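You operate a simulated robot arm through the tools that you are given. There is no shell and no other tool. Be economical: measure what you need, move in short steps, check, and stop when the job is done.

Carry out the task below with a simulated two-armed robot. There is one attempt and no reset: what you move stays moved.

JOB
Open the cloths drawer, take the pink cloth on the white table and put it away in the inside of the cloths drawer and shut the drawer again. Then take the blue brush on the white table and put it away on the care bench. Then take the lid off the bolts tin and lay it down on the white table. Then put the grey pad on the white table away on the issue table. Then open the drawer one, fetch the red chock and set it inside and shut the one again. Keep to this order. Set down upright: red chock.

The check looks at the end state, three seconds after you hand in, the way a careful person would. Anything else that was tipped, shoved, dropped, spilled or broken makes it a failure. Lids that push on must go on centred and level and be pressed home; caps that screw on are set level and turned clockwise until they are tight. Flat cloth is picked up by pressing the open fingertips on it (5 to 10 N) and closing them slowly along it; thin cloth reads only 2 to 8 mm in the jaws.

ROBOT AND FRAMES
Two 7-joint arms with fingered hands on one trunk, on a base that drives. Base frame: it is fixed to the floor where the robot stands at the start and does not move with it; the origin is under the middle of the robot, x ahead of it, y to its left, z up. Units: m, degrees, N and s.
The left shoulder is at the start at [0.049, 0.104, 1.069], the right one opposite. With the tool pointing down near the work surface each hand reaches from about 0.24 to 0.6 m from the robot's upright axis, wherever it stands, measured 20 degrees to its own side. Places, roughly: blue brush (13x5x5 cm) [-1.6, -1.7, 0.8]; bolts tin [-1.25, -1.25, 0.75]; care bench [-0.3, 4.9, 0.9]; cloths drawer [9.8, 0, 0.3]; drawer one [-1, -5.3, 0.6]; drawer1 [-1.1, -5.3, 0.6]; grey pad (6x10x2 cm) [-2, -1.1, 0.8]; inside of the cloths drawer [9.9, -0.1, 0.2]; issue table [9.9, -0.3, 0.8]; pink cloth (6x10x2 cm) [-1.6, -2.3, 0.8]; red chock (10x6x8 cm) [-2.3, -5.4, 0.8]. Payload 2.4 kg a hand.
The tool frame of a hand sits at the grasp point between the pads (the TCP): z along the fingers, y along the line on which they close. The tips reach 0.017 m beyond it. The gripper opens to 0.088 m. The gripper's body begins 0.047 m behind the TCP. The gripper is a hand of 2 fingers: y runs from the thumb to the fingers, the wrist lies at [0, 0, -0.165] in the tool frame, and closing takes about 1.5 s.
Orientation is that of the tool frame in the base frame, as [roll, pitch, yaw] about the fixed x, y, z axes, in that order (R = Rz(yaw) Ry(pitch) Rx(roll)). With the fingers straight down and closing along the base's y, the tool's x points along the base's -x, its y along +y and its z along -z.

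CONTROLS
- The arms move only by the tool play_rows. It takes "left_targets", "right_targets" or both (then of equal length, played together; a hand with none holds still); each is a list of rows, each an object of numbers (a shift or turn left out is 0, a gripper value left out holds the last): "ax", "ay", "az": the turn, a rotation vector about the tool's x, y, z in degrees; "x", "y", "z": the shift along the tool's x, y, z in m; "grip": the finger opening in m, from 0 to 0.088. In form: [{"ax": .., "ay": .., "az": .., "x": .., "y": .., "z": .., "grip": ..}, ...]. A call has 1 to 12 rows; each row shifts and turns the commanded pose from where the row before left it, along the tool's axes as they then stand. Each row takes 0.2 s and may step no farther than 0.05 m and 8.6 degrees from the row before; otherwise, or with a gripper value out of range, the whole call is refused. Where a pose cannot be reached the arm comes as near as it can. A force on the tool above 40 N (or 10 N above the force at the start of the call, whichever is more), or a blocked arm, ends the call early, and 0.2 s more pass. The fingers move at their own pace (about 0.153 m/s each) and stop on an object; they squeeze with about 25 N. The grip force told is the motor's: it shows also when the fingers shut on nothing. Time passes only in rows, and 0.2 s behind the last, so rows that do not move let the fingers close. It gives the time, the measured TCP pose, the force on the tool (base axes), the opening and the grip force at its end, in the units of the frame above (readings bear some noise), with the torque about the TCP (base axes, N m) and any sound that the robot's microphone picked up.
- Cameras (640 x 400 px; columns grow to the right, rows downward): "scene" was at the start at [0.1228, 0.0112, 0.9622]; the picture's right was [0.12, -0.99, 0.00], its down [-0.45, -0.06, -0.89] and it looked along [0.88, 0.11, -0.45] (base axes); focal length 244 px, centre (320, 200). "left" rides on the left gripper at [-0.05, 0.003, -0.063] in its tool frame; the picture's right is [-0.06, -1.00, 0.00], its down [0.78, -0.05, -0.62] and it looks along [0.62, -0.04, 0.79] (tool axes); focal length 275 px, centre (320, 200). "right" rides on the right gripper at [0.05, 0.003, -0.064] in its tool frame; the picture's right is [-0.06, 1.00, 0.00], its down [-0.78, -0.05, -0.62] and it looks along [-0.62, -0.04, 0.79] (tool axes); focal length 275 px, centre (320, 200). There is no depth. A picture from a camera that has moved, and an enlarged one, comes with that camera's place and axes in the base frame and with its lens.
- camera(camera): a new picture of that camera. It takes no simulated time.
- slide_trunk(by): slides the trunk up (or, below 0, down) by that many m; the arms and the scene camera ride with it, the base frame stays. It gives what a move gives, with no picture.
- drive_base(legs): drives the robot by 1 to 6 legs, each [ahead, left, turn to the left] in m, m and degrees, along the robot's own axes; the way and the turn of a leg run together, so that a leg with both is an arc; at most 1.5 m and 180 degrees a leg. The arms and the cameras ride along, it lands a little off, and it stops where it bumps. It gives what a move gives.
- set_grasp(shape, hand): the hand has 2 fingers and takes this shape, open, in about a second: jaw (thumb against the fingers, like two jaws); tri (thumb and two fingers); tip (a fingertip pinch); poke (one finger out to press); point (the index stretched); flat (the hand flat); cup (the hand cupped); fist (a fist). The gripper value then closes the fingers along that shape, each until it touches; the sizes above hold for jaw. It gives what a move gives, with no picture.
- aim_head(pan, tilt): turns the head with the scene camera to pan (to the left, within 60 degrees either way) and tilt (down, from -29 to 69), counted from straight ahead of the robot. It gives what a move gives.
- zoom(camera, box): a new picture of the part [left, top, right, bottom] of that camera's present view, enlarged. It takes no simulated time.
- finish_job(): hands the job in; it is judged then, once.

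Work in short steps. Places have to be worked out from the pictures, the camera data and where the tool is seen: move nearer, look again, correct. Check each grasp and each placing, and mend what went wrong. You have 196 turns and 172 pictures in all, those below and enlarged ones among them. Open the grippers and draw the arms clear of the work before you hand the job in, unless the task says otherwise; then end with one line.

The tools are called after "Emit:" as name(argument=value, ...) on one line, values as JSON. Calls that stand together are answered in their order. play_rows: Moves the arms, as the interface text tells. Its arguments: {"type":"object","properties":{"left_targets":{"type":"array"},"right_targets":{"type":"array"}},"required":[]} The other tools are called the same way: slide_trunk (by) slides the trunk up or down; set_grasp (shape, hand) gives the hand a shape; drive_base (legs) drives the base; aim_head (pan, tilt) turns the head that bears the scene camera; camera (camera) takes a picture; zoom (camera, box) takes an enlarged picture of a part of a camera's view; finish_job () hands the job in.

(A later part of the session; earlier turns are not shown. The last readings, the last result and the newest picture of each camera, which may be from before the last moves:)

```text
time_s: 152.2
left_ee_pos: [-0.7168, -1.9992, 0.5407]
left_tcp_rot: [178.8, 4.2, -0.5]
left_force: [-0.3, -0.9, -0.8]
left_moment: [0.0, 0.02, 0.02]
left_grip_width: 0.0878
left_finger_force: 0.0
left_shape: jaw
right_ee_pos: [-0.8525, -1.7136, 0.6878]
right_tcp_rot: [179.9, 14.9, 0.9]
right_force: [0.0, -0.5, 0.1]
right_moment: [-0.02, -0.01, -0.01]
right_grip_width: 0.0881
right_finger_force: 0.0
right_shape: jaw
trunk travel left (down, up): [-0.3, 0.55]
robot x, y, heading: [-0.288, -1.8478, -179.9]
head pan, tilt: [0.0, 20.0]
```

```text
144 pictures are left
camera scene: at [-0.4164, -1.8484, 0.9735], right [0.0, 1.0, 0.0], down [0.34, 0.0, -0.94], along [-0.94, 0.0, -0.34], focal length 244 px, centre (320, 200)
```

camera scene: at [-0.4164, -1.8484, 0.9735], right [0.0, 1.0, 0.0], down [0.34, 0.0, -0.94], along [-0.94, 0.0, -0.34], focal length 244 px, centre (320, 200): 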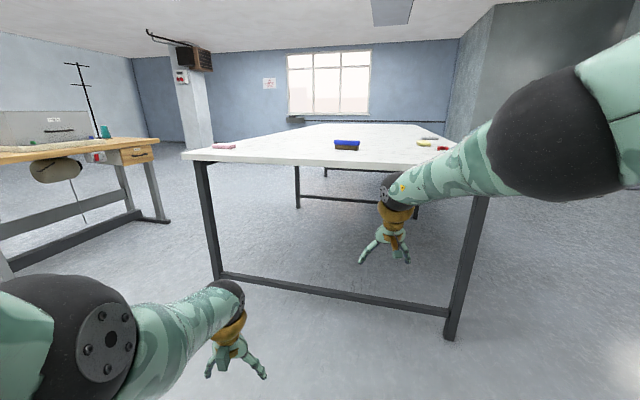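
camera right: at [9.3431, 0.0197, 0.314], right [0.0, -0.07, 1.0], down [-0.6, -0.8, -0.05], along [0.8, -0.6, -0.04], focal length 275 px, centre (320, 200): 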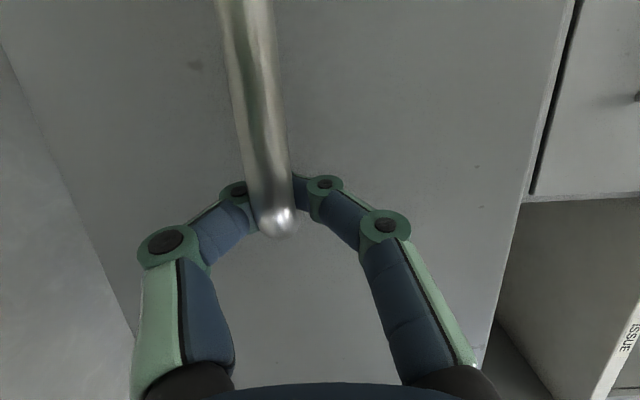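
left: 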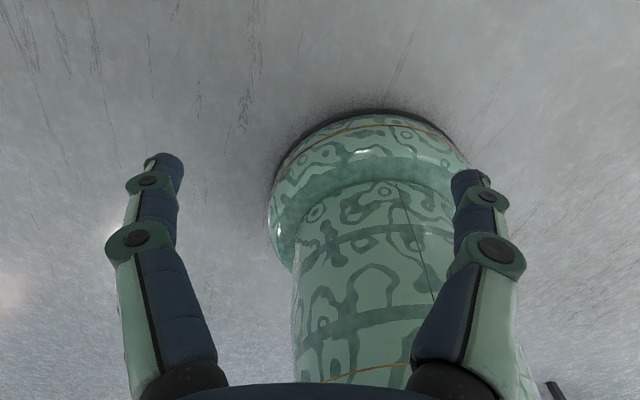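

Table's near edge runs from (-1.25,-1.25) to (-1.68,-2.46), top ≈0.8. Raise the trunk so the hands clear the table, then approach the cloth facing the edge (heading ≈160°).

Emit:
slide_trunk(by=0.4)

Emit:
drive_base(legs=[[0.5, 0.25, 0], [0.2, 0.2, -19.5]])

Emit:
aim_head(pan=10, tilt=40)

Emit:
camera(camera="scene")

Emit:
camera(camera="left")

```text
time_s: 156.0
left_ee_pos: [-0.7373, -2.0002, 0.9771]
left_tcp_rot: [178.8, 8.8, -0.4]
left_force: [0.6, -0.3, 0.2]
left_moment: [0.01, 0.04, 0.0]
left_grip_width: 0.088
left_finger_force: 0.0
left_shape: jaw
right_ee_pos: [-0.861, -1.7139, 1.1451]
right_tcp_rot: [179.9, 21.0, 1.1]
right_force: [-0.2, -0.6, 1.2]
right_moment: [0.02, -0.01, 0.01]
right_grip_width: 0.0879
right_finger_force: 0.0
right_shape: jaw
trunk travel left (down, up): [-0.7, 0.15]
robot x, y, heading: [-0.2847, -1.8489, -179.9]
head pan, tilt: [0.0, 20.0]
```

```text
time_s: 160.8
left_ee_pos: [-1.4967, -2.2468, 0.9763]
left_tcp_rot: [179.0, 8.8, -20.7]
left_force: [-0.1, -0.8, -0.1]
left_moment: [0.01, -0.03, 0.01]
left_grip_width: 0.0879
left_finger_force: 0.1
left_shape: jaw
right_ee_pos: [-1.5158, -1.9364, 1.1456]
right_tcp_rot: [-180.0, 21.0, -19.2]
right_force: [-0.1, -0.1, 0.0]
right_moment: [0.03, 0.03, -0.02]
right_grip_width: 0.0879
right_finger_force: 0.1
right_shape: jaw
trunk travel left (down, up): [-0.7, 0.15]
robot x, y, heading: [-1.0245, -2.2616, 159.9]
head pan, tilt: [0.0, 20.0]
```

```text
time_s: 161.7
left_ee_pos: [-1.4973, -2.248, 0.9757]
left_tcp_rot: [178.8, 8.8, -20.7]
left_force: [0.0, 0.9, 0.4]
left_moment: [-0.02, 0.02, 0.01]
left_grip_width: 0.0877
left_finger_force: 0.0
left_shape: jaw
right_ee_pos: [-1.5148, -1.9363, 1.1458]
right_tcp_rot: [-180.0, 21.1, -19.2]
right_force: [-0.2, 0.3, 0.8]
right_moment: [0.02, 0.0, -0.03]
right_grip_width: 0.0881
right_finger_force: 0.1
right_shape: jaw
trunk travel left (down, up): [-0.7, 0.15]
robot x, y, heading: [-1.0238, -2.2593, 160.0]
head pan, tilt: [10.0, 40.0]
```

```text
143 pictures are left
camera scene: at [-1.1339, -2.2352, 1.3438], right [0.17, 0.98, 0.0], down [0.63, -0.11, -0.77], along [-0.75, 0.13, -0.64], focal length 244 px, centre (320, 200)
```

scene: 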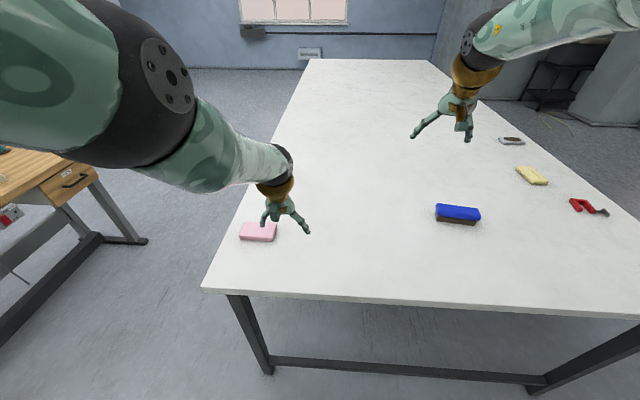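

```text
142 pictures are left
camera left: at [-1.5351, -2.2343, 1.0457], right [0.29, 0.96, -0.01], down [0.83, -0.25, 0.49], along [0.47, -0.15, -0.87], focal length 275 px, centre (320, 200)
```

left: 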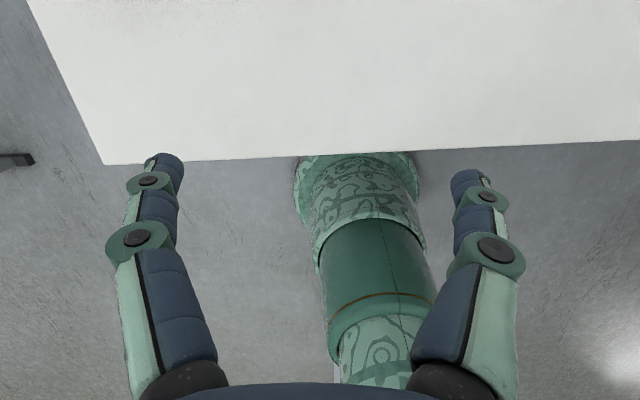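

Pink cloth seen near (-1.67,-2.335), short side pointing away from the robot. Drive 0.13 m ahead and level/turn the left hand so it closes across the short side.

Emit:
drive_base(legs=[[0.13, 0.0, 0]])

Emit:
play_rows(left_targets=[{"ay": 4.4}, {"ay": 4.4}, {"az": 7.93}, {"az": 7.93}, {"az": 7.93}, {"az": 7.93}, {"az": 7.93}, {"az": 7.93}, {"az": 7.93}, {"az": 7.93}, {"az": 7.93}, {"az": 7.93}])

Emit:
camera(camera="scene")

Emit:
camera(camera="left")

```text
time_s: 162.9
left_ee_pos: [-1.6178, -2.2032, 0.9747]
left_tcp_rot: [178.8, 8.7, -20.6]
left_force: [0.1, -0.5, 0.0]
left_moment: [0.0, 0.0, 0.0]
left_grip_width: 0.0877
left_finger_force: 0.1
left_shape: jaw
right_ee_pos: [-1.6371, -1.8906, 1.1449]
right_tcp_rot: [180.0, 20.9, -19.2]
right_force: [-0.2, -0.9, -0.4]
right_moment: [0.02, 0.04, -0.02]
right_grip_width: 0.0883
right_finger_force: 0.0
right_shape: jaw
trunk travel left (down, up): [-0.7, 0.15]
robot x, y, heading: [-1.1485, -2.2138, 160.0]
head pan, tilt: [10.0, 40.0]
```

```text
time_s: 165.5
left_ee_pos: [-1.6029, -2.2104, 0.9863]
left_tcp_rot: [179.8, -1.0, -100.0]
left_force: [-0.3, -0.5, 0.4]
left_moment: [0.0, 0.02, 0.02]
left_grip_width: 0.0882
left_finger_force: 0.0
left_shape: jaw
left hand out of reach, approached as far as the arm can: row 1, 2
right_ee_pos: [-1.6353, -1.8917, 1.1453]
right_tcp_rot: [-180.0, 21.0, -19.1]
right_force: [-0.2, -0.3, 0.1]
right_moment: [0.01, 0.0, -0.04]
right_grip_width: 0.0878
right_finger_force: 0.1
right_shape: jaw
trunk travel left (down, up): [-0.7, 0.15]
robot x, y, heading: [-1.145, -2.2161, 160.1]
head pan, tilt: [10.0, 40.0]
```

```text
141 pictures are left
camera scene: at [-1.2537, -2.1914, 1.3438], right [0.17, 0.98, 0.0], down [0.63, -0.11, -0.77], along [-0.75, 0.13, -0.64], focal length 244 px, centre (320, 200)
```

scene: 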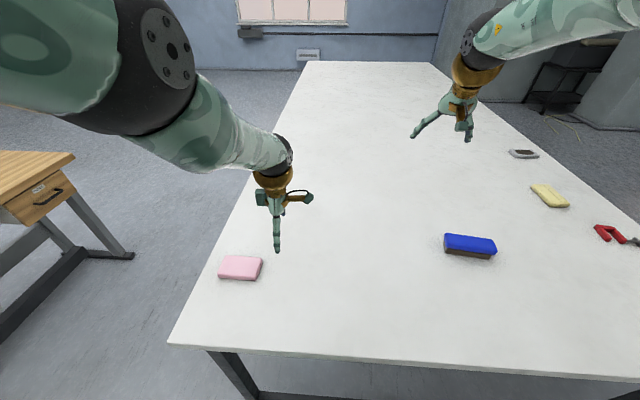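

```text
140 pictures are left
camera left: at [-1.5971, -2.1601, 1.0485], right [0.99, -0.11, -0.01], down [-0.08, -0.77, 0.63], along [-0.07, -0.63, -0.77], focal length 275 px, centre (320, 200)
```

left: 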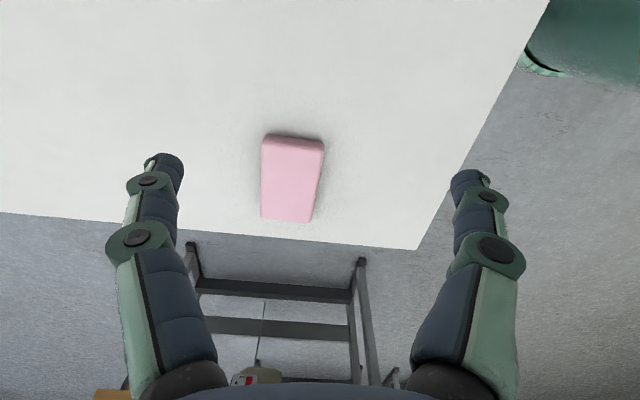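

Triangulated: cloth at (-1.652,-2.33), top z≈0.80. Move the left hand above it and lower to z≈0.85.

Emit:
play_rows(left_targets=[{"x": 0.042, "y": 0.01}, {"x": 0.042, "y": 0.01}, {"x": 0.042, "y": 0.008}, {"z": 0.045}, {"z": 0.045}, {"z": 0.04}, {}])

Emit:
camera(camera="left")

Emit:
camera(camera="scene")

```text
time_s: 167.1
left_ee_pos: [-1.5752, -2.3486, 0.9241]
left_tcp_rot: [179.8, -1.0, -99.7]
left_force: [0.6, 0.8, 0.5]
left_moment: [0.02, 0.0, 0.01]
left_grip_width: 0.0877
left_finger_force: 0.0
left_shape: jaw
left hand out of reach, approached as far as the arm can: row 2, 3, 4, 5, 6
right_ee_pos: [-1.6358, -1.8913, 1.146]
right_tcp_rot: [-180.0, 21.2, -19.1]
right_force: [0.0, -0.4, -0.3]
right_moment: [-0.03, -0.02, 0.01]
right_grip_width: 0.0881
right_finger_force: 0.0
right_shape: jaw
trunk travel left (down, up): [-0.7, 0.15]
robot x, y, heading: [-1.1422, -2.2137, 159.8]
head pan, tilt: [10.0, 40.0]
```

```text
139 pictures are left
camera left: at [-1.5704, -2.2974, 0.9869], right [0.99, -0.11, 0.0], down [-0.08, -0.77, 0.63], along [-0.07, -0.63, -0.77], focal length 275 px, centre (320, 200)
```

left: 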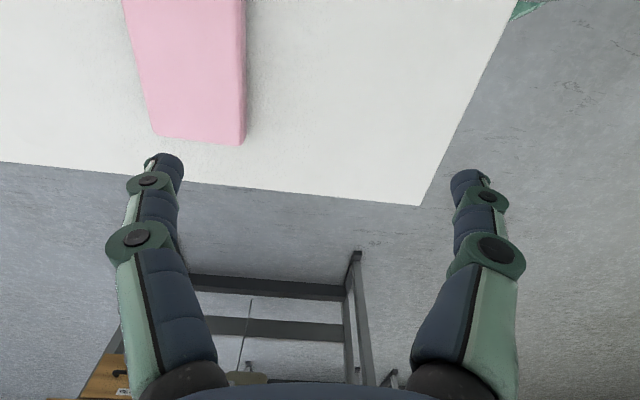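

```text
138 pictures are left
camera scene: at [-1.2537, -2.1915, 1.3438], right [0.17, 0.98, 0.0], down [0.63, -0.11, -0.77], along [-0.75, 0.13, -0.64], focal length 244 px, centre (320, 200)
```

scene: 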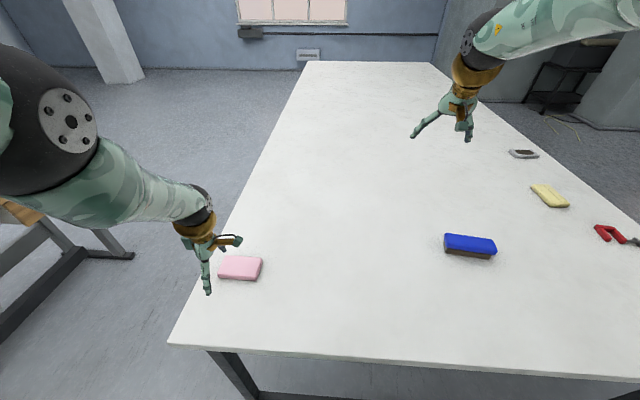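

The trunk is too high for that reach; lower it a bit and re-approach.

Emit:
slide_trunk(by=-0.06)

Emit:
play_rows(left_targets=[{}, {}])

```text
time_s: 168.1
left_ee_pos: [-1.5759, -2.3459, 0.8646]
left_tcp_rot: [179.8, -1.1, -99.8]
left_force: [0.3, 0.0, -0.9]
left_moment: [-0.02, 0.01, 0.02]
left_grip_width: 0.0878
left_finger_force: 0.1
left_shape: jaw
right_ee_pos: [-1.6366, -1.8904, 1.0848]
right_tcp_rot: [-180.0, 21.1, -19.2]
right_force: [0.6, -0.2, 0.7]
right_moment: [0.01, 0.0, 0.01]
right_grip_width: 0.088
right_finger_force: 0.1
right_shape: jaw
trunk travel left (down, up): [-0.64, 0.21]
robot x, y, heading: [-1.1433, -2.2147, 159.8]
head pan, tilt: [10.0, 40.0]
```

```text
time_s: 168.7
left_ee_pos: [-1.5771, -2.3469, 0.8655]
left_tcp_rot: [179.7, -1.2, -99.8]
left_force: [-0.2, 0.0, -0.2]
left_moment: [-0.03, -0.02, -0.03]
left_grip_width: 0.0878
left_finger_force: 0.1
left_shape: jaw
right_ee_pos: [-1.6333, -1.8922, 1.0865]
right_tcp_rot: [-180.0, 21.0, -19.1]
right_force: [0.8, -0.1, -0.1]
right_moment: [0.0, -0.01, 0.0]
right_grip_width: 0.0882
right_finger_force: 0.1
right_shape: jaw
trunk travel left (down, up): [-0.64, 0.21]
robot x, y, heading: [-1.14, -2.217, 159.8]
head pan, tilt: [10.0, 40.0]
```

Emit:
play_rows(left_targets=[{"y": 0.026}, {"y": 0.026}, {"y": 0.025}, {}])

Emit:
camera(camera="left")

```text
time_s: 169.7
left_ee_pos: [-1.6053, -2.3383, 0.8924]
left_tcp_rot: [179.8, -1.2, -99.9]
left_force: [-0.6, 0.1, 0.1]
left_moment: [0.01, -0.03, 0.01]
left_grip_width: 0.0879
left_finger_force: 0.1
left_shape: jaw
left hand out of reach, approached as far as the arm can: row 1, 2, 3
right_ee_pos: [-1.6349, -1.8926, 1.0857]
right_tcp_rot: [-180.0, 21.0, -19.1]
right_force: [-0.3, 0.1, -0.3]
right_moment: [-0.02, 0.0, 0.0]
right_grip_width: 0.088
right_finger_force: 0.1
right_shape: jaw
trunk travel left (down, up): [-0.64, 0.21]
robot x, y, heading: [-1.1437, -2.2167, 159.8]
head pan, tilt: [10.0, 40.0]
```

```text
137 pictures are left
camera left: at [-1.5999, -2.2874, 0.9535], right [0.99, -0.11, 0.0], down [-0.08, -0.77, 0.63], along [-0.07, -0.63, -0.77], focal length 275 px, centre (320, 200)
```

left: 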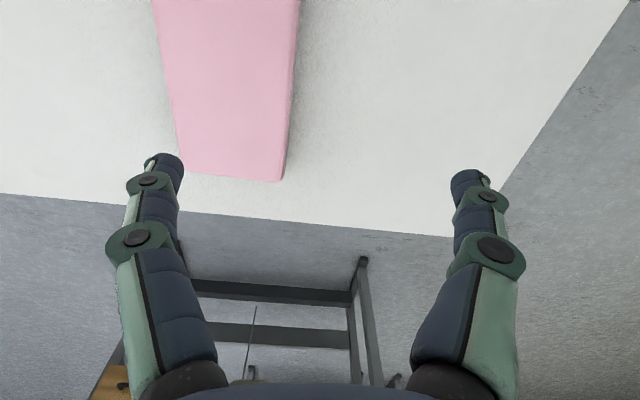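

Emit:
slide_trunk(by=-0.05)

Emit:
drive_base(legs=[[0.05, 0.0, 0]])

Emit:
camera(camera="left")

Emit:
camera(camera="scene")

```text
time_s: 170.7
left_ee_pos: [-1.6058, -2.3389, 0.8431]
left_tcp_rot: [179.8, -1.1, -99.8]
left_force: [0.0, 0.0, -0.3]
left_moment: [0.01, 0.03, 0.0]
left_grip_width: 0.0879
left_finger_force: 0.0
left_shape: jaw
right_ee_pos: [-1.6361, -1.8918, 1.0356]
right_tcp_rot: [-180.0, 21.0, -19.1]
right_force: [1.5, 0.9, -1.0]
right_moment: [0.01, 0.02, 0.0]
right_grip_width: 0.0878
right_finger_force: 0.0
right_shape: jaw
trunk travel left (down, up): [-0.59, 0.26]
robot x, y, heading: [-1.1438, -2.2126, 159.9]
head pan, tilt: [10.0, 40.0]
```

```text
time_s: 171.6
left_ee_pos: [-1.6542, -2.3224, 0.8431]
left_tcp_rot: [179.9, -1.1, -99.7]
left_force: [-0.5, 0.0, 1.0]
left_moment: [0.0, -0.06, 0.03]
left_grip_width: 0.0879
left_finger_force: 0.2
left_shape: jaw
right_ee_pos: [-1.6853, -1.8737, 1.0343]
right_tcp_rot: [-180.0, 21.0, -19.1]
right_force: [-0.6, 0.6, -0.1]
right_moment: [-0.01, 0.01, -0.01]
right_grip_width: 0.0877
right_finger_force: 0.0
right_shape: jaw
trunk travel left (down, up): [-0.59, 0.26]
robot x, y, heading: [-1.1925, -2.1971, 159.5]
head pan, tilt: [10.0, 40.0]
```

```text
136 pictures are left
camera left: at [-1.6489, -2.2704, 0.9041], right [0.99, -0.11, 0.0], down [-0.08, -0.77, 0.63], along [-0.07, -0.63, -0.77], focal length 275 px, centre (320, 200)
```

left: 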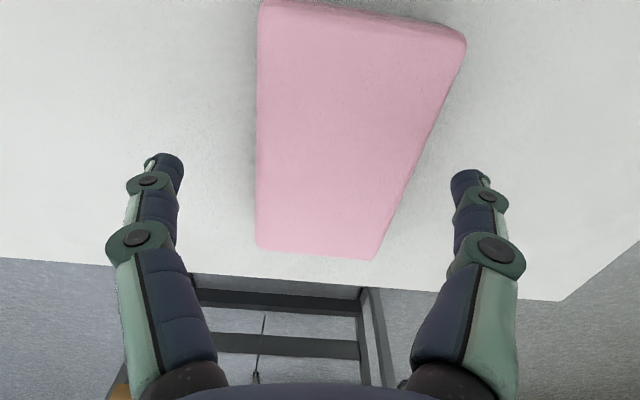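

```text
135 pictures are left
camera scene: at [-1.3028, -2.1735, 1.2335], right [0.17, 0.98, 0.0], down [0.63, -0.11, -0.77], along [-0.75, 0.13, -0.64], focal length 244 px, centre (320, 200)
```

scene: 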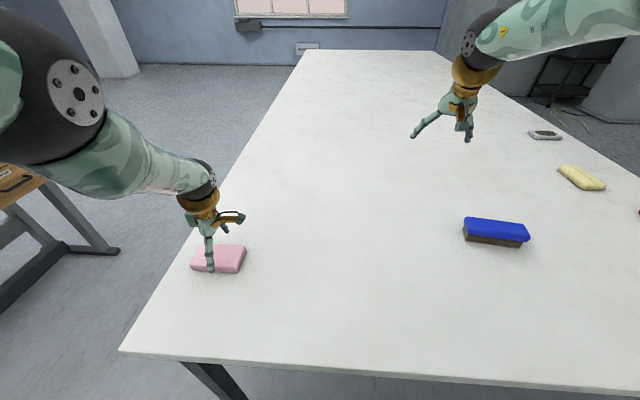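

Well aligned. Shift 2 cm along, then lower slowly until the fingertips are near the table on both sides of the cloth.

Emit:
play_rows(left_targets=[{"x": 0.018, "az": -3}, {"z": 0.015}, {"z": 0.01}, {}])

Emit:
camera(camera="left")

```text
time_s: 172.6
left_ee_pos: [-1.6413, -2.3373, 0.8299]
left_tcp_rot: [179.9, -1.2, -96.7]
left_force: [0.0, 0.2, -0.4]
left_moment: [-0.03, 0.0, 0.01]
left_grip_width: 0.0876
left_finger_force: 0.2
left_shape: jaw
left hand out of reach, approached as far as the arm can: row 2, 3
right_ee_pos: [-1.6834, -1.8743, 1.0363]
right_tcp_rot: [-180.0, 21.0, -19.0]
right_force: [0.6, 0.8, 0.4]
right_moment: [-0.03, -0.02, 0.0]
right_grip_width: 0.0881
right_finger_force: 0.0
right_shape: jaw
trunk travel left (down, up): [-0.59, 0.26]
robot x, y, heading: [-1.194, -2.197, 159.8]
head pan, tilt: [10.0, 40.0]
```

```text
134 pictures are left
camera left: at [-1.6384, -2.2868, 0.8916], right [1.0, -0.06, -0.01], down [-0.04, -0.77, 0.63], along [-0.04, -0.63, -0.77], focal length 275 px, centre (320, 200)
```

left: 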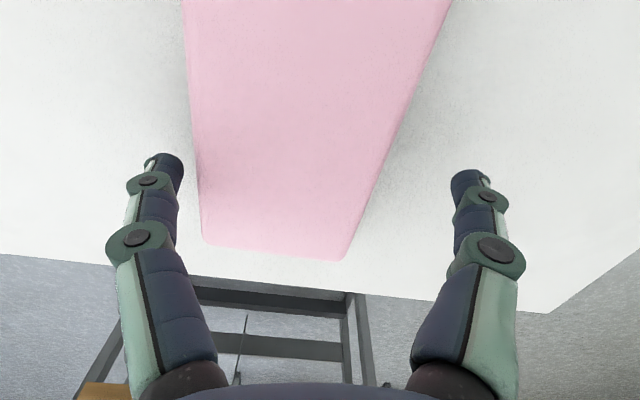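

At the reach limit; raise the hand, lower the trunk further for slack and nudge forward.

Emit:
play_rows(left_targets=[{"z": -0.03}, {"z": -0.03}, {"z": -0.03}, {}])

Emit:
slide_trunk(by=-0.08)

Emit:
play_rows(left_targets=[{"y": 0.012}, {}])

Emit:
camera(camera="left")

```text
time_s: 173.6
left_ee_pos: [-1.6865, -2.3341, 0.8803]
left_tcp_rot: [179.8, -1.1, -96.8]
left_force: [-0.3, 0.5, 0.4]
left_moment: [-0.01, -0.01, -0.01]
left_grip_width: 0.0879
left_finger_force: 0.0
left_shape: jaw
left hand out of reach, approached as far as the arm can: row 1, 2, 3
right_ee_pos: [-1.6828, -1.8736, 1.0357]
right_tcp_rot: [-180.0, 21.1, -19.1]
right_force: [-0.5, 0.0, 1.0]
right_moment: [-0.01, 0.01, 0.01]
right_grip_width: 0.0878
right_finger_force: 0.2
right_shape: jaw
trunk travel left (down, up): [-0.59, 0.26]
robot x, y, heading: [-1.1913, -2.1982, 159.8]
head pan, tilt: [10.0, 40.0]
```

```text
time_s: 174.4
left_ee_pos: [-1.6954, -2.3322, 0.8286]
left_tcp_rot: [178.6, -1.1, -96.7]
left_force: [-4.0, 1.0, 17.8]
left_moment: [-0.07, -1.07, 0.01]
left_grip_width: 0.088
left_finger_force: 0.1
left_shape: jaw
right_ee_pos: [-1.6814, -1.8752, 0.9759]
right_tcp_rot: [-180.0, 21.0, -19.2]
right_force: [-1.2, -0.6, 0.5]
right_moment: [0.01, -0.01, 0.02]
right_grip_width: 0.0878
right_finger_force: 0.0
right_shape: jaw
trunk travel left (down, up): [-0.531, 0.319]
robot x, y, heading: [-1.1951, -2.2001, 159.7]
head pan, tilt: [10.0, 40.0]
stopped: the force on the tool passed its limit at 53 N (the readings are from after the stop); the commanded pose is now the measured one
```

```text
time_s: 175.0
left_ee_pos: [-1.6992, -2.332, 0.8335]
left_tcp_rot: [178.9, -1.1, -96.9]
left_force: [2.3, 0.4, 4.7]
left_moment: [-0.05, -0.26, 0.05]
left_grip_width: 0.0882
left_finger_force: 0.1
left_shape: jaw
left hand out of reach, approached as far as the arm can: row 1
right_ee_pos: [-1.6824, -1.8738, 0.9745]
right_tcp_rot: [-180.0, 20.9, -19.1]
right_force: [-0.2, -0.1, -0.6]
right_moment: [-0.03, 0.0, -0.01]
right_grip_width: 0.0882
right_finger_force: 0.0
right_shape: jaw
trunk travel left (down, up): [-0.531, 0.319]
robot x, y, heading: [-1.1889, -2.1973, 160.0]
head pan, tilt: [10.0, 40.0]
```

```text
133 pictures are left
camera left: at [-1.6954, -2.2802, 0.894], right [1.0, -0.06, -0.02], down [-0.03, -0.77, 0.63], along [-0.05, -0.63, -0.77], focal length 275 px, centre (320, 200)
```

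left: 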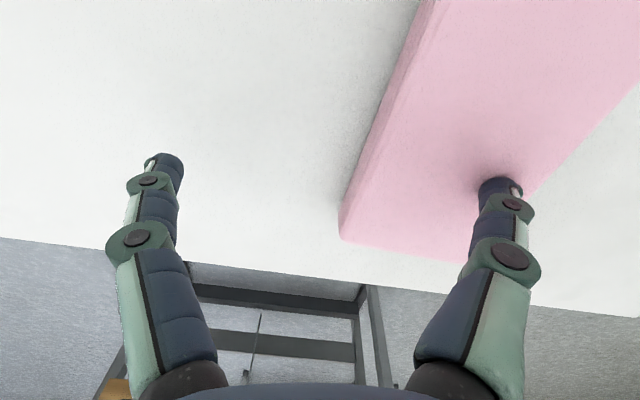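

The hand touched the cloth's top (~0.81) and this turned wrist is awkward. I'll instead stand at the table's end, facing along the cloth, so that the hand is in its natural orientation. Raise, unturn the hand and drive around.

Emit:
slide_trunk(by=0.17)

Emit:
play_rows(left_targets=[{"az": -7.8}, {"az": -7.8}, {"az": -7.8}, {"az": -7.8}, {"az": -7.8}, {"az": -7.8}, {"az": -7.8}, {"az": -7.8}, {"az": -7.8}, {"az": -7.8}])

Emit:
drive_base(legs=[[-0.35, 0, 0], [0, 0, -85], [-0.7, 0.5, 0]])

Emit:
camera(camera="scene")

```text
time_s: 176.9
left_ee_pos: [-1.7021, -2.3299, 1.0075]
left_tcp_rot: [178.2, -0.9, -96.8]
left_force: [0.4, -0.7, 0.2]
left_moment: [0.0, 0.0, 0.0]
left_grip_width: 0.088
left_finger_force: 0.0
left_shape: jaw
right_ee_pos: [-1.6824, -1.8753, 1.1449]
right_tcp_rot: [-180.0, 20.8, -19.1]
right_force: [-0.2, -1.2, 0.9]
right_moment: [0.0, 0.01, -0.01]
right_grip_width: 0.0878
right_finger_force: 0.1
right_shape: jaw
trunk travel left (down, up): [-0.701, 0.149]
robot x, y, heading: [-1.1921, -2.1977, 159.8]
head pan, tilt: [10.0, 40.0]
```

```text
time_s: 179.1
left_ee_pos: [-1.7014, -2.3305, 1.0079]
left_tcp_rot: [178.6, 1.5, -18.7]
left_force: [0.1, -1.4, -0.3]
left_moment: [0.0, 0.01, -0.02]
left_grip_width: 0.0881
left_finger_force: 0.0
left_shape: jaw
right_ee_pos: [-1.683, -1.875, 1.1452]
right_tcp_rot: [180.0, 20.9, -19.1]
right_force: [0.3, 0.7, 0.1]
right_moment: [0.04, 0.01, -0.04]
right_grip_width: 0.0878
right_finger_force: 0.0
right_shape: jaw
trunk travel left (down, up): [-0.701, 0.149]
robot x, y, heading: [-1.1875, -2.1977, 159.8]
head pan, tilt: [10.0, 40.0]
```

```text
time_s: 189.2
left_ee_pos: [-1.7047, -2.3561, 1.0077]
left_tcp_rot: [178.7, 1.5, -104.5]
left_force: [-0.4, -0.6, 0.1]
left_moment: [0.0, 0.0, 0.02]
left_grip_width: 0.0879
left_finger_force: 0.0
left_shape: jaw
right_ee_pos: [-1.2476, -2.3417, 1.1463]
right_tcp_rot: [180.0, 20.9, -104.8]
right_force: [0.3, -0.5, 0.8]
right_moment: [0.03, 0.02, -0.01]
right_grip_width: 0.0879
right_finger_force: 0.0
right_shape: jaw
trunk travel left (down, up): [-0.701, 0.149]
robot x, y, heading: [-1.5318, -2.8569, 74.4]
head pan, tilt: [10.0, 40.0]
```

```text
132 pictures are left
camera scene: at [-1.5191, -2.7456, 1.3449], right [0.99, -0.1, 0.0], down [-0.06, -0.64, -0.77], along [0.08, 0.76, -0.64], focal length 244 px, centre (320, 200)
```

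scene: 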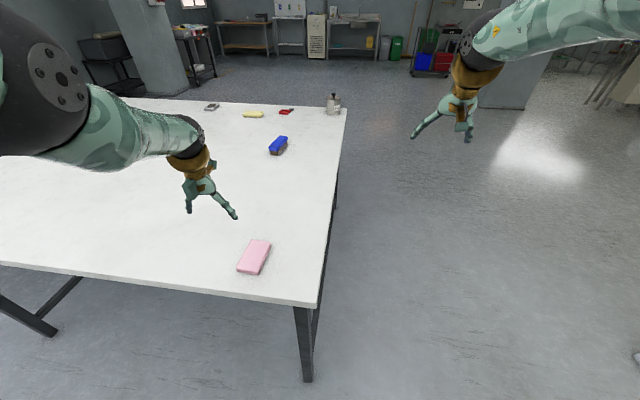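

Cloth at (-1.650,-2.33) and the hand is aligned. Shift over it and come down.

Emit:
play_rows(left_targets=[{"x": -0.017, "y": -0.024}, {"x": -0.017, "y": -0.024}, {"z": 0.03}, {"z": 0.03}, {}])

Emit:
slide_trunk(by=-0.09)

Emit:
camera(camera="left")

```text
time_s: 190.4
left_ee_pos: [-1.6614, -2.3825, 0.9779]
left_tcp_rot: [178.7, 1.5, -104.5]
left_force: [-0.1, -0.7, 0.0]
left_moment: [-0.01, 0.01, -0.01]
left_grip_width: 0.0879
left_finger_force: 0.1
left_shape: jaw
left hand out of reach, approached as far as the arm can: row 1, 2, 3, 4
right_ee_pos: [-1.2481, -2.3415, 1.1453]
right_tcp_rot: [-179.9, 20.9, -104.8]
right_force: [0.0, -0.2, -0.4]
right_moment: [0.0, 0.04, -0.01]
right_grip_width: 0.088
right_finger_force: 0.0
right_shape: jaw
trunk travel left (down, up): [-0.701, 0.149]
robot x, y, heading: [-1.5337, -2.8548, 74.4]
head pan, tilt: [10.0, 40.0]
```

```text
time_s: 191.7
left_ee_pos: [-1.6646, -2.3806, 0.8872]
left_tcp_rot: [178.6, 1.6, -104.6]
left_force: [0.3, 0.0, -0.3]
left_moment: [0.01, 0.02, -0.02]
left_grip_width: 0.0879
left_finger_force: 0.1
left_shape: jaw
right_ee_pos: [-1.2474, -2.3412, 1.0563]
right_tcp_rot: [179.9, 20.8, -104.8]
right_force: [-0.8, 0.6, -0.6]
right_moment: [0.02, -0.02, -0.02]
right_grip_width: 0.0881
right_finger_force: 0.0
right_shape: jaw
trunk travel left (down, up): [-0.611, 0.239]
robot x, y, heading: [-1.5316, -2.8545, 74.4]
head pan, tilt: [10.0, 40.0]
```

```text
131 pictures are left
camera left: at [-1.6536, -2.3337, 0.9525], right [0.98, -0.19, -0.02], down [-0.14, -0.79, 0.6], along [-0.13, -0.58, -0.8], focal length 275 px, centre (320, 200)
```

left: 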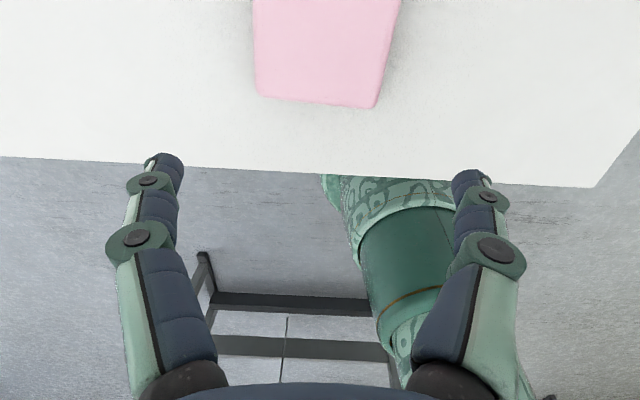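

The arm is stretched because the trunk is too high. Raise the hand 0.11 m relative and lower the trunk 0.16 m.

Emit:
play_rows(left_targets=[{"z": -0.04}, {"z": -0.04}, {"z": -0.04}, {"x": -0.03}, {"x": -0.02, "y": -0.004}, {}])

Emit:
slide_trunk(by=-0.14)

Emit:
camera(camera="left")

```text
time_s: 193.1
left_ee_pos: [-1.6463, -2.3366, 1.01]
left_tcp_rot: [178.7, 1.6, -104.6]
left_force: [-0.2, -0.4, 0.3]
left_moment: [0.0, -0.02, 0.01]
left_grip_width: 0.0879
left_finger_force: 0.1
left_shape: jaw
right_ee_pos: [-1.2475, -2.34, 1.0562]
right_tcp_rot: [-180.0, 21.0, -104.8]
right_force: [-0.2, -0.4, 0.1]
right_moment: [-0.01, 0.0, -0.04]
right_grip_width: 0.088
right_finger_force: 0.0
right_shape: jaw
trunk travel left (down, up): [-0.611, 0.239]
robot x, y, heading: [-1.5368, -2.8595, 74.1]
head pan, tilt: [10.0, 40.0]
```

```text
time_s: 194.7
left_ee_pos: [-1.6451, -2.3376, 0.8699]
left_tcp_rot: [178.7, 1.5, -104.5]
left_force: [0.2, -0.6, 0.2]
left_moment: [0.0, 0.0, -0.01]
left_grip_width: 0.088
left_finger_force: 0.1
left_shape: jaw
right_ee_pos: [-1.2489, -2.3437, 0.9031]
right_tcp_rot: [-179.9, 19.6, -104.8]
right_force: [0.5, 0.0, -0.4]
right_moment: [-0.02, 0.01, -0.02]
right_grip_width: 0.0882
right_finger_force: 0.1
right_shape: jaw
trunk travel left (down, up): [-0.471, 0.379]
robot x, y, heading: [-1.5321, -2.8554, 74.4]
head pan, tilt: [10.0, 40.0]
```

```text
130 pictures are left
camera left: at [-1.6354, -2.2902, 0.9337], right [0.98, -0.19, -0.02], down [-0.14, -0.79, 0.6], along [-0.13, -0.58, -0.8], focal length 275 px, centre (320, 200)
```

left: 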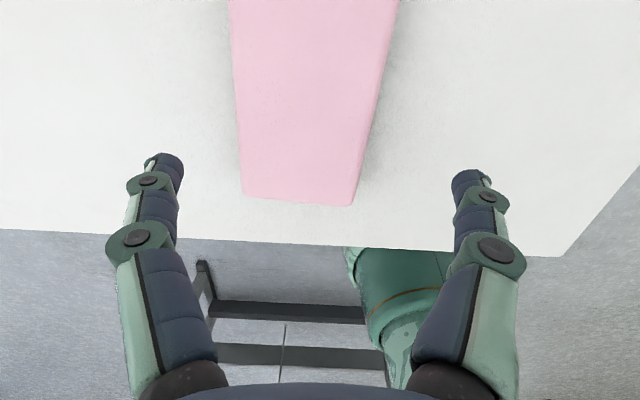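

Aligned; center slightly and lower to TCP z≈0.812 (tips just above the table).

Emit:
play_rows(left_targets=[{"y": 0.012}, {"z": 0.015}, {"z": 0.015}, {"z": 0.015}, {"z": 0.01}, {}])

Emit:
camera(camera="left")

```text
time_s: 196.1
left_ee_pos: [-1.6582, -2.332, 0.8164]
left_tcp_rot: [178.6, 1.7, -104.5]
left_force: [-2.0, 1.1, 6.9]
left_moment: [-0.1, -0.29, 0.05]
left_grip_width: 0.0878
left_finger_force: 0.1
left_shape: jaw
right_ee_pos: [-1.2491, -2.3425, 0.9039]
right_tcp_rot: [-180.0, 19.6, -104.8]
right_force: [0.4, 0.1, -0.3]
right_moment: [-0.01, -0.03, -0.01]
right_grip_width: 0.088
right_finger_force: 0.1
right_shape: jaw
trunk travel left (down, up): [-0.471, 0.379]
robot x, y, heading: [-1.5328, -2.8566, 74.5]
head pan, tilt: [10.0, 40.0]
```

```text
129 pictures are left
camera left: at [-1.6486, -2.2855, 0.8799], right [0.98, -0.19, -0.02], down [-0.14, -0.79, 0.59], along [-0.13, -0.58, -0.8], focal length 275 px, centre (320, 200)
```

left: 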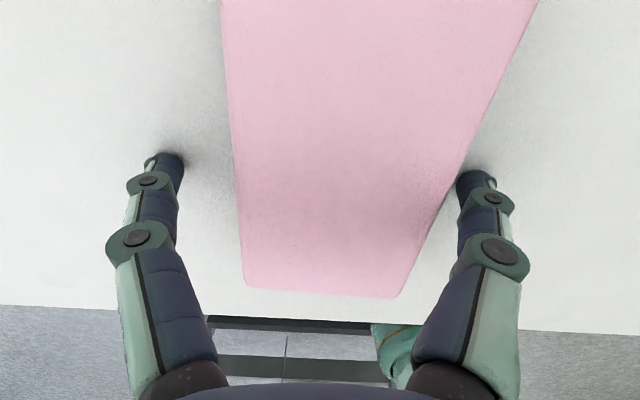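

Tips touch the table (7 N). Close slowly across the cloth.

Emit:
play_rows(left_targets=[{"z": -0.002, "grip": 0.075}, {"grip": 0.065}, {"grip": 0.055}, {"grip": 0.04}, {"grip": 0.02}, {"grip": 0.0}, {}, {}, {}, {}])

Emit:
camera(camera="left")

```text
time_s: 198.3
left_ee_pos: [-1.6567, -2.333, 0.8168]
left_tcp_rot: [178.7, 1.5, -104.5]
left_force: [0.5, -2.3, 4.4]
left_moment: [-0.04, -0.12, -0.03]
left_grip_width: 0.0503
left_finger_force: 24.9
left_shape: jaw
right_ee_pos: [-1.2472, -2.3418, 0.9033]
right_tcp_rot: [180.0, 19.6, -104.8]
right_force: [-0.8, 1.0, -1.0]
right_moment: [-0.01, 0.0, -0.01]
right_grip_width: 0.0881
right_finger_force: 0.0
right_shape: jaw
trunk travel left (down, up): [-0.471, 0.379]
robot x, y, heading: [-1.529, -2.8526, 74.1]
head pan, tilt: [10.0, 40.0]
```

```text
128 pictures are left
camera left: at [-1.6475, -2.2861, 0.881], right [0.98, -0.19, -0.02], down [-0.14, -0.79, 0.6], along [-0.13, -0.58, -0.8], focal length 275 px, centre (320, 200)
```

left: 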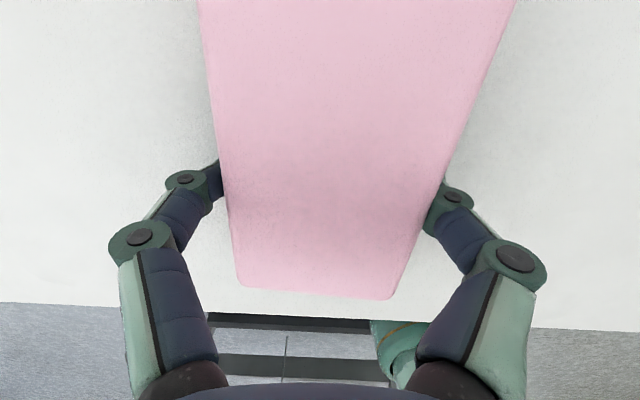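

Gripped (0.050 m, 25 N). Lift and check.

Emit:
play_rows(left_targets=[{"z": -0.03}, {"z": -0.04}, {"z": -0.04}, {}])

Emit:
camera(camera="left")

Emit:
camera(camera="scene")

```text
time_s: 199.3
left_ee_pos: [-1.6566, -2.3363, 0.9278]
left_tcp_rot: [178.8, 1.6, -104.5]
left_force: [0.9, 0.5, -0.8]
left_moment: [-0.01, 0.0, 0.01]
left_grip_width: 0.0504
left_finger_force: 23.8
left_shape: jaw
right_ee_pos: [-1.2473, -2.3423, 0.9038]
right_tcp_rot: [180.0, 19.6, -104.8]
right_force: [-0.5, -0.1, 0.3]
right_moment: [0.0, 0.03, 0.02]
right_grip_width: 0.0881
right_finger_force: 0.0
right_shape: jaw
trunk travel left (down, up): [-0.471, 0.379]
robot x, y, heading: [-1.5358, -2.8575, 74.3]
head pan, tilt: [10.0, 40.0]
```

```text
127 pictures are left
camera left: at [-1.646, -2.2892, 0.9915], right [0.98, -0.19, -0.02], down [-0.14, -0.79, 0.6], along [-0.13, -0.58, -0.8], focal length 275 px, centre (320, 200)
```

left: 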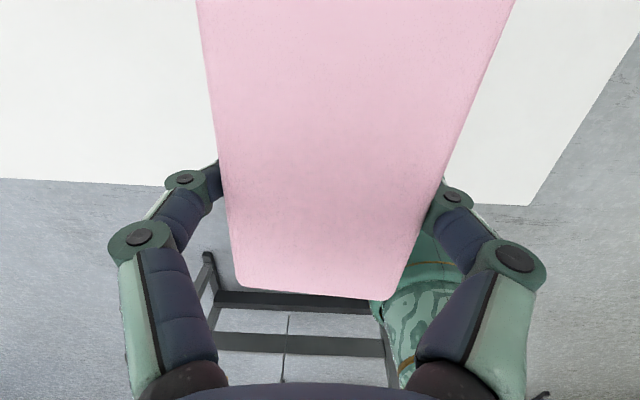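

```text
126 pictures are left
camera scene: at [-1.5182, -2.7432, 1.1141], right [0.99, -0.1, 0.0], down [-0.06, -0.64, -0.77], along [0.08, 0.76, -0.64], focal length 244 px, centre (320, 200)
```

scene: 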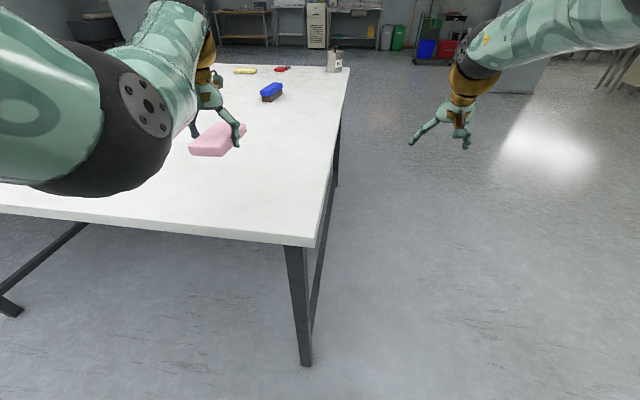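

Cloth held. Drive away: around the table corner, turn to heading 0, and go to the corridor entrance at about (3.3,-1.85).

Emit:
drive_base(legs=[[0.15, -0.75, 0], [0, 0, -74.3], [0.35, 1.0, 0], [1.3, 0.03, 0], [1.3, 0.02, 0]])

Emit:
aim_head(pan=5, tilt=15)

Emit:
camera(camera="scene")

```text
time_s: 224.2
left_ee_pos: [2.6783, -1.5393, 0.9274]
left_tcp_rot: [178.7, 1.5, -177.2]
left_force: [0.3, 0.8, 0.3]
left_moment: [0.03, 0.01, -0.01]
left_grip_width: 0.0506
left_finger_force: 25.1
left_shape: jaw
right_ee_pos: [2.7932, -1.9303, 0.9032]
right_tcp_rot: [-180.0, 19.6, -177.4]
right_force: [-0.6, -0.2, -0.9]
right_moment: [-0.03, 0.01, -0.01]
right_grip_width: 0.088
right_finger_force: 0.0
right_shape: jaw
trunk travel left (down, up): [-0.471, 0.379]
robot x, y, heading: [2.2178, -1.8105, 1.5]
head pan, tilt: [10.0, 40.0]
```

```text
time_s: 225.1
left_ee_pos: [2.6789, -1.5392, 0.9271]
left_tcp_rot: [178.7, 1.5, -177.2]
left_force: [0.8, 0.7, -0.2]
left_moment: [-0.01, 0.01, 0.02]
left_grip_width: 0.0505
left_finger_force: 24.7
left_shape: jaw
right_ee_pos: [2.794, -1.9303, 0.9038]
right_tcp_rot: [180.0, 19.6, -177.5]
right_force: [0.5, 1.4, -0.4]
right_moment: [0.02, 0.0, 0.0]
right_grip_width: 0.088
right_finger_force: 0.0
right_shape: jaw
trunk travel left (down, up): [-0.471, 0.379]
robot x, y, heading: [2.2222, -1.8099, 1.7]
head pan, tilt: [5.0, 15.0]
```

```text
125 pictures are left
camera scene: at [2.3393, -1.7993, 1.1535], right [0.11, -0.99, 0.0], down [-0.26, -0.03, -0.97], along [0.96, 0.11, -0.26], focal length 244 px, centre (320, 200)
```

scene: 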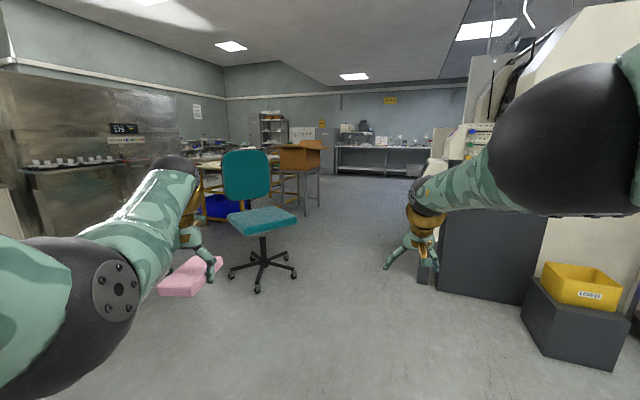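

Emit:
drive_base(legs=[[1.4, -0.06, -1.7], [1.4, 0, 0], [1.6, 0, 0]])

```text
refused: 1.6 is not a number from -1.5 to 1.5
```

Leg too long; retry with legs up to 1.5.

Emit:
drive_base(legs=[[1.4, -0.06, -1.7], [1.45, 0, 0], [1.5, 0, 0]])

```text
time_s: 241.9
left_ee_pos: [6.088, -1.5701, 0.9244]
left_tcp_rot: [179.4, 1.1, -178.5]
left_force: [2.3, -14.3, -1.2]
left_moment: [0.87, 0.13, -0.15]
left_grip_width: 0.0503
left_finger_force: 24.5
left_shape: jaw
right_ee_pos: [6.2001, -1.9544, 0.9038]
right_tcp_rot: [179.9, 19.7, -178.3]
right_force: [0.3, -1.0, -0.1]
right_moment: [0.0, -0.01, 0.0]
right_grip_width: 0.088
right_finger_force: 0.1
right_shape: jaw
trunk travel left (down, up): [-0.471, 0.379]
robot x, y, heading: [5.6245, -1.8244, 0.9]
head pan, tilt: [5.0, 15.0]
stopped in leg 3: the force on the tool passed its limit at 51 N (the readings are from after the stop); the commanded pose is now the measured one
```

The left hand touched something (probably the carton's flap). Move right a little and look.

Emit:
drive_base(legs=[[0, -0.12, 0]])

Emit:
aim_head(pan=25, tilt=15)

Emit:
camera(camera="scene")

Emit:
camera(camera="left")

```text
time_s: 243.2
left_ee_pos: [6.0907, -1.687, 0.9245]
left_tcp_rot: [179.3, 0.9, -178.2]
left_force: [0.3, -0.5, -0.7]
left_moment: [0.0, 0.0, 0.05]
left_grip_width: 0.0504
left_finger_force: 25.5
left_shape: jaw
right_ee_pos: [6.2024, -2.0737, 0.9028]
right_tcp_rot: [180.0, 19.5, -178.1]
right_force: [0.4, 0.0, -0.6]
right_moment: [-0.02, 0.0, -0.05]
right_grip_width: 0.0879
right_finger_force: 0.1
right_shape: jaw
trunk travel left (down, up): [-0.471, 0.379]
robot x, y, heading: [5.6299, -1.9499, 1.1]
head pan, tilt: [5.0, 15.0]
```

```text
time_s: 244.0
left_ee_pos: [6.0894, -1.686, 0.9249]
left_tcp_rot: [179.3, 0.9, -178.1]
left_force: [0.1, 0.3, 0.5]
left_moment: [0.0, 0.0, -0.02]
left_grip_width: 0.0503
left_finger_force: 24.8
left_shape: jaw
right_ee_pos: [6.2023, -2.0724, 0.9039]
right_tcp_rot: [-180.0, 19.5, -178.0]
right_force: [-0.4, -0.2, -0.4]
right_moment: [-0.01, 0.02, -0.02]
right_grip_width: 0.088
right_finger_force: 0.0
right_shape: jaw
trunk travel left (down, up): [-0.471, 0.379]
robot x, y, heading: [5.6322, -1.9479, 1.0]
head pan, tilt: [25.0, 15.0]
```

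```text
124 pictures are left
camera scene: at [5.7406, -1.9064, 1.1536], right [0.44, -0.9, 0.0], down [-0.23, -0.11, -0.97], along [0.87, 0.42, -0.26], focal length 244 px, centre (320, 200)
```

scene: 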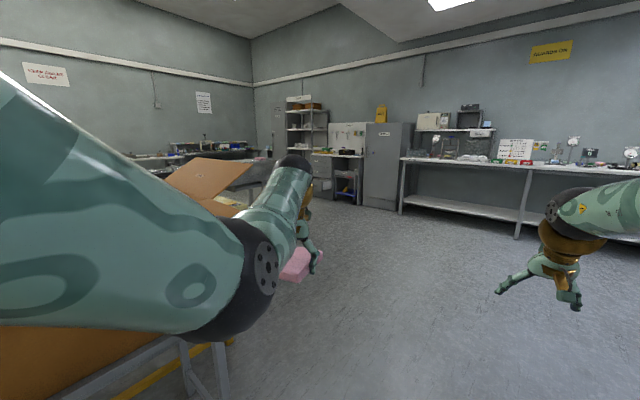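

```text
123 pictures are left
camera left: at [6.1385, -1.6823, 0.9884], right [0.09, -1.0, -0.01], down [-0.79, -0.08, 0.61], along [-0.6, -0.05, -0.8], focal length 275 px, centre (320, 200)
```

left: 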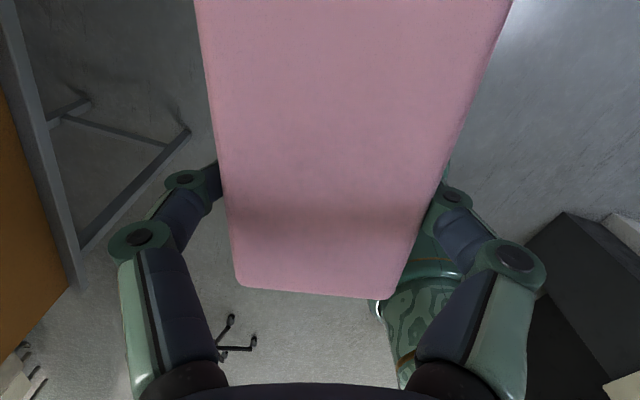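

Clear now. Continue to in front of the drawer, approx (8.35,-0.15).

Emit:
drive_base(legs=[[1.4, 0, -1], [0.5, 0.5, 0], [0.45, 0.65, 0], [0.37, 0.65, 0]])

Emit:
aim_head(pan=5, tilt=35)

Emit:
camera(camera="scene")

```text
time_s: 262.0
left_ee_pos: [8.8156, 0.1104, 0.9252]
left_tcp_rot: [179.3, 0.9, -179.7]
left_force: [-0.3, 0.7, -0.6]
left_moment: [-0.01, 0.0, -0.01]
left_grip_width: 0.0506
left_finger_force: 25.2
left_shape: jaw
right_ee_pos: [8.9167, -0.2779, 0.9033]
right_tcp_rot: [180.0, 19.6, -179.6]
right_force: [-0.4, 0.4, 0.0]
right_moment: [0.0, 0.01, 0.01]
right_grip_width: 0.0881
right_finger_force: 0.0
right_shape: jaw
trunk travel left (down, up): [-0.471, 0.379]
robot x, y, heading: [8.3458, -0.135, -0.3]
head pan, tilt: [25.0, 15.0]
```

```text
time_s: 262.8
left_ee_pos: [8.8138, 0.1118, 0.9248]
left_tcp_rot: [179.3, 0.9, -179.8]
left_force: [-0.1, -0.1, -0.5]
left_moment: [0.02, 0.02, -0.02]
left_grip_width: 0.0503
left_finger_force: 25.1
left_shape: jaw
right_ee_pos: [8.9185, -0.2779, 0.9025]
right_tcp_rot: [179.9, 19.6, -179.5]
right_force: [-0.2, 0.3, 0.3]
right_moment: [0.0, 0.05, -0.02]
right_grip_width: 0.0881
right_finger_force: 0.2
right_shape: jaw
trunk travel left (down, up): [-0.471, 0.379]
robot x, y, heading: [8.3473, -0.1363, -0.4]
head pan, tilt: [5.0, 35.0]
```

```text
122 pictures are left
camera scene: at [8.4621, -0.1317, 1.1217], right [0.08, -1.0, 0.0], down [-0.57, -0.05, -0.82], along [0.82, 0.07, -0.57], focal length 244 px, centre (320, 200)
```

scene: 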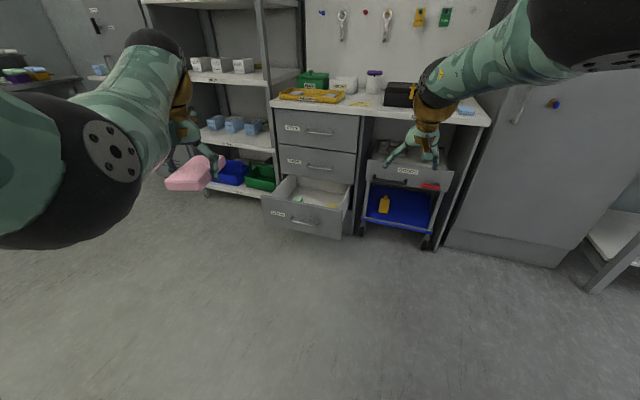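

Emit:
zoom(camera="scene", box=[240, 130, 400, 250])

```text
3.33 times, centred on (320, 190) of scene
camera zoom: at [8.4621, -0.1317, 1.1217], right [0.08, -1.0, 0.0], down [-0.57, -0.05, -0.82], along [0.82, 0.07, -0.57], focal length 814 px, centre (320, 233)
```

zoom: 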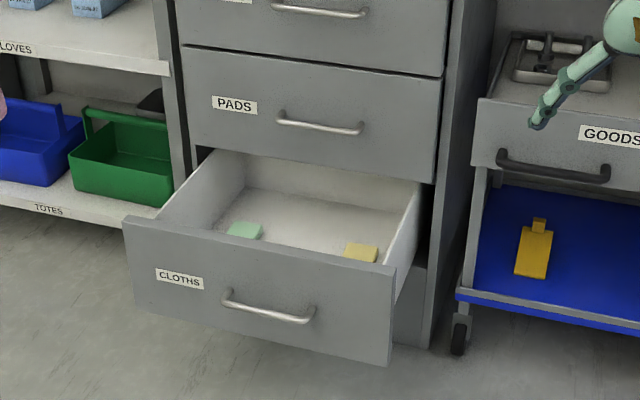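

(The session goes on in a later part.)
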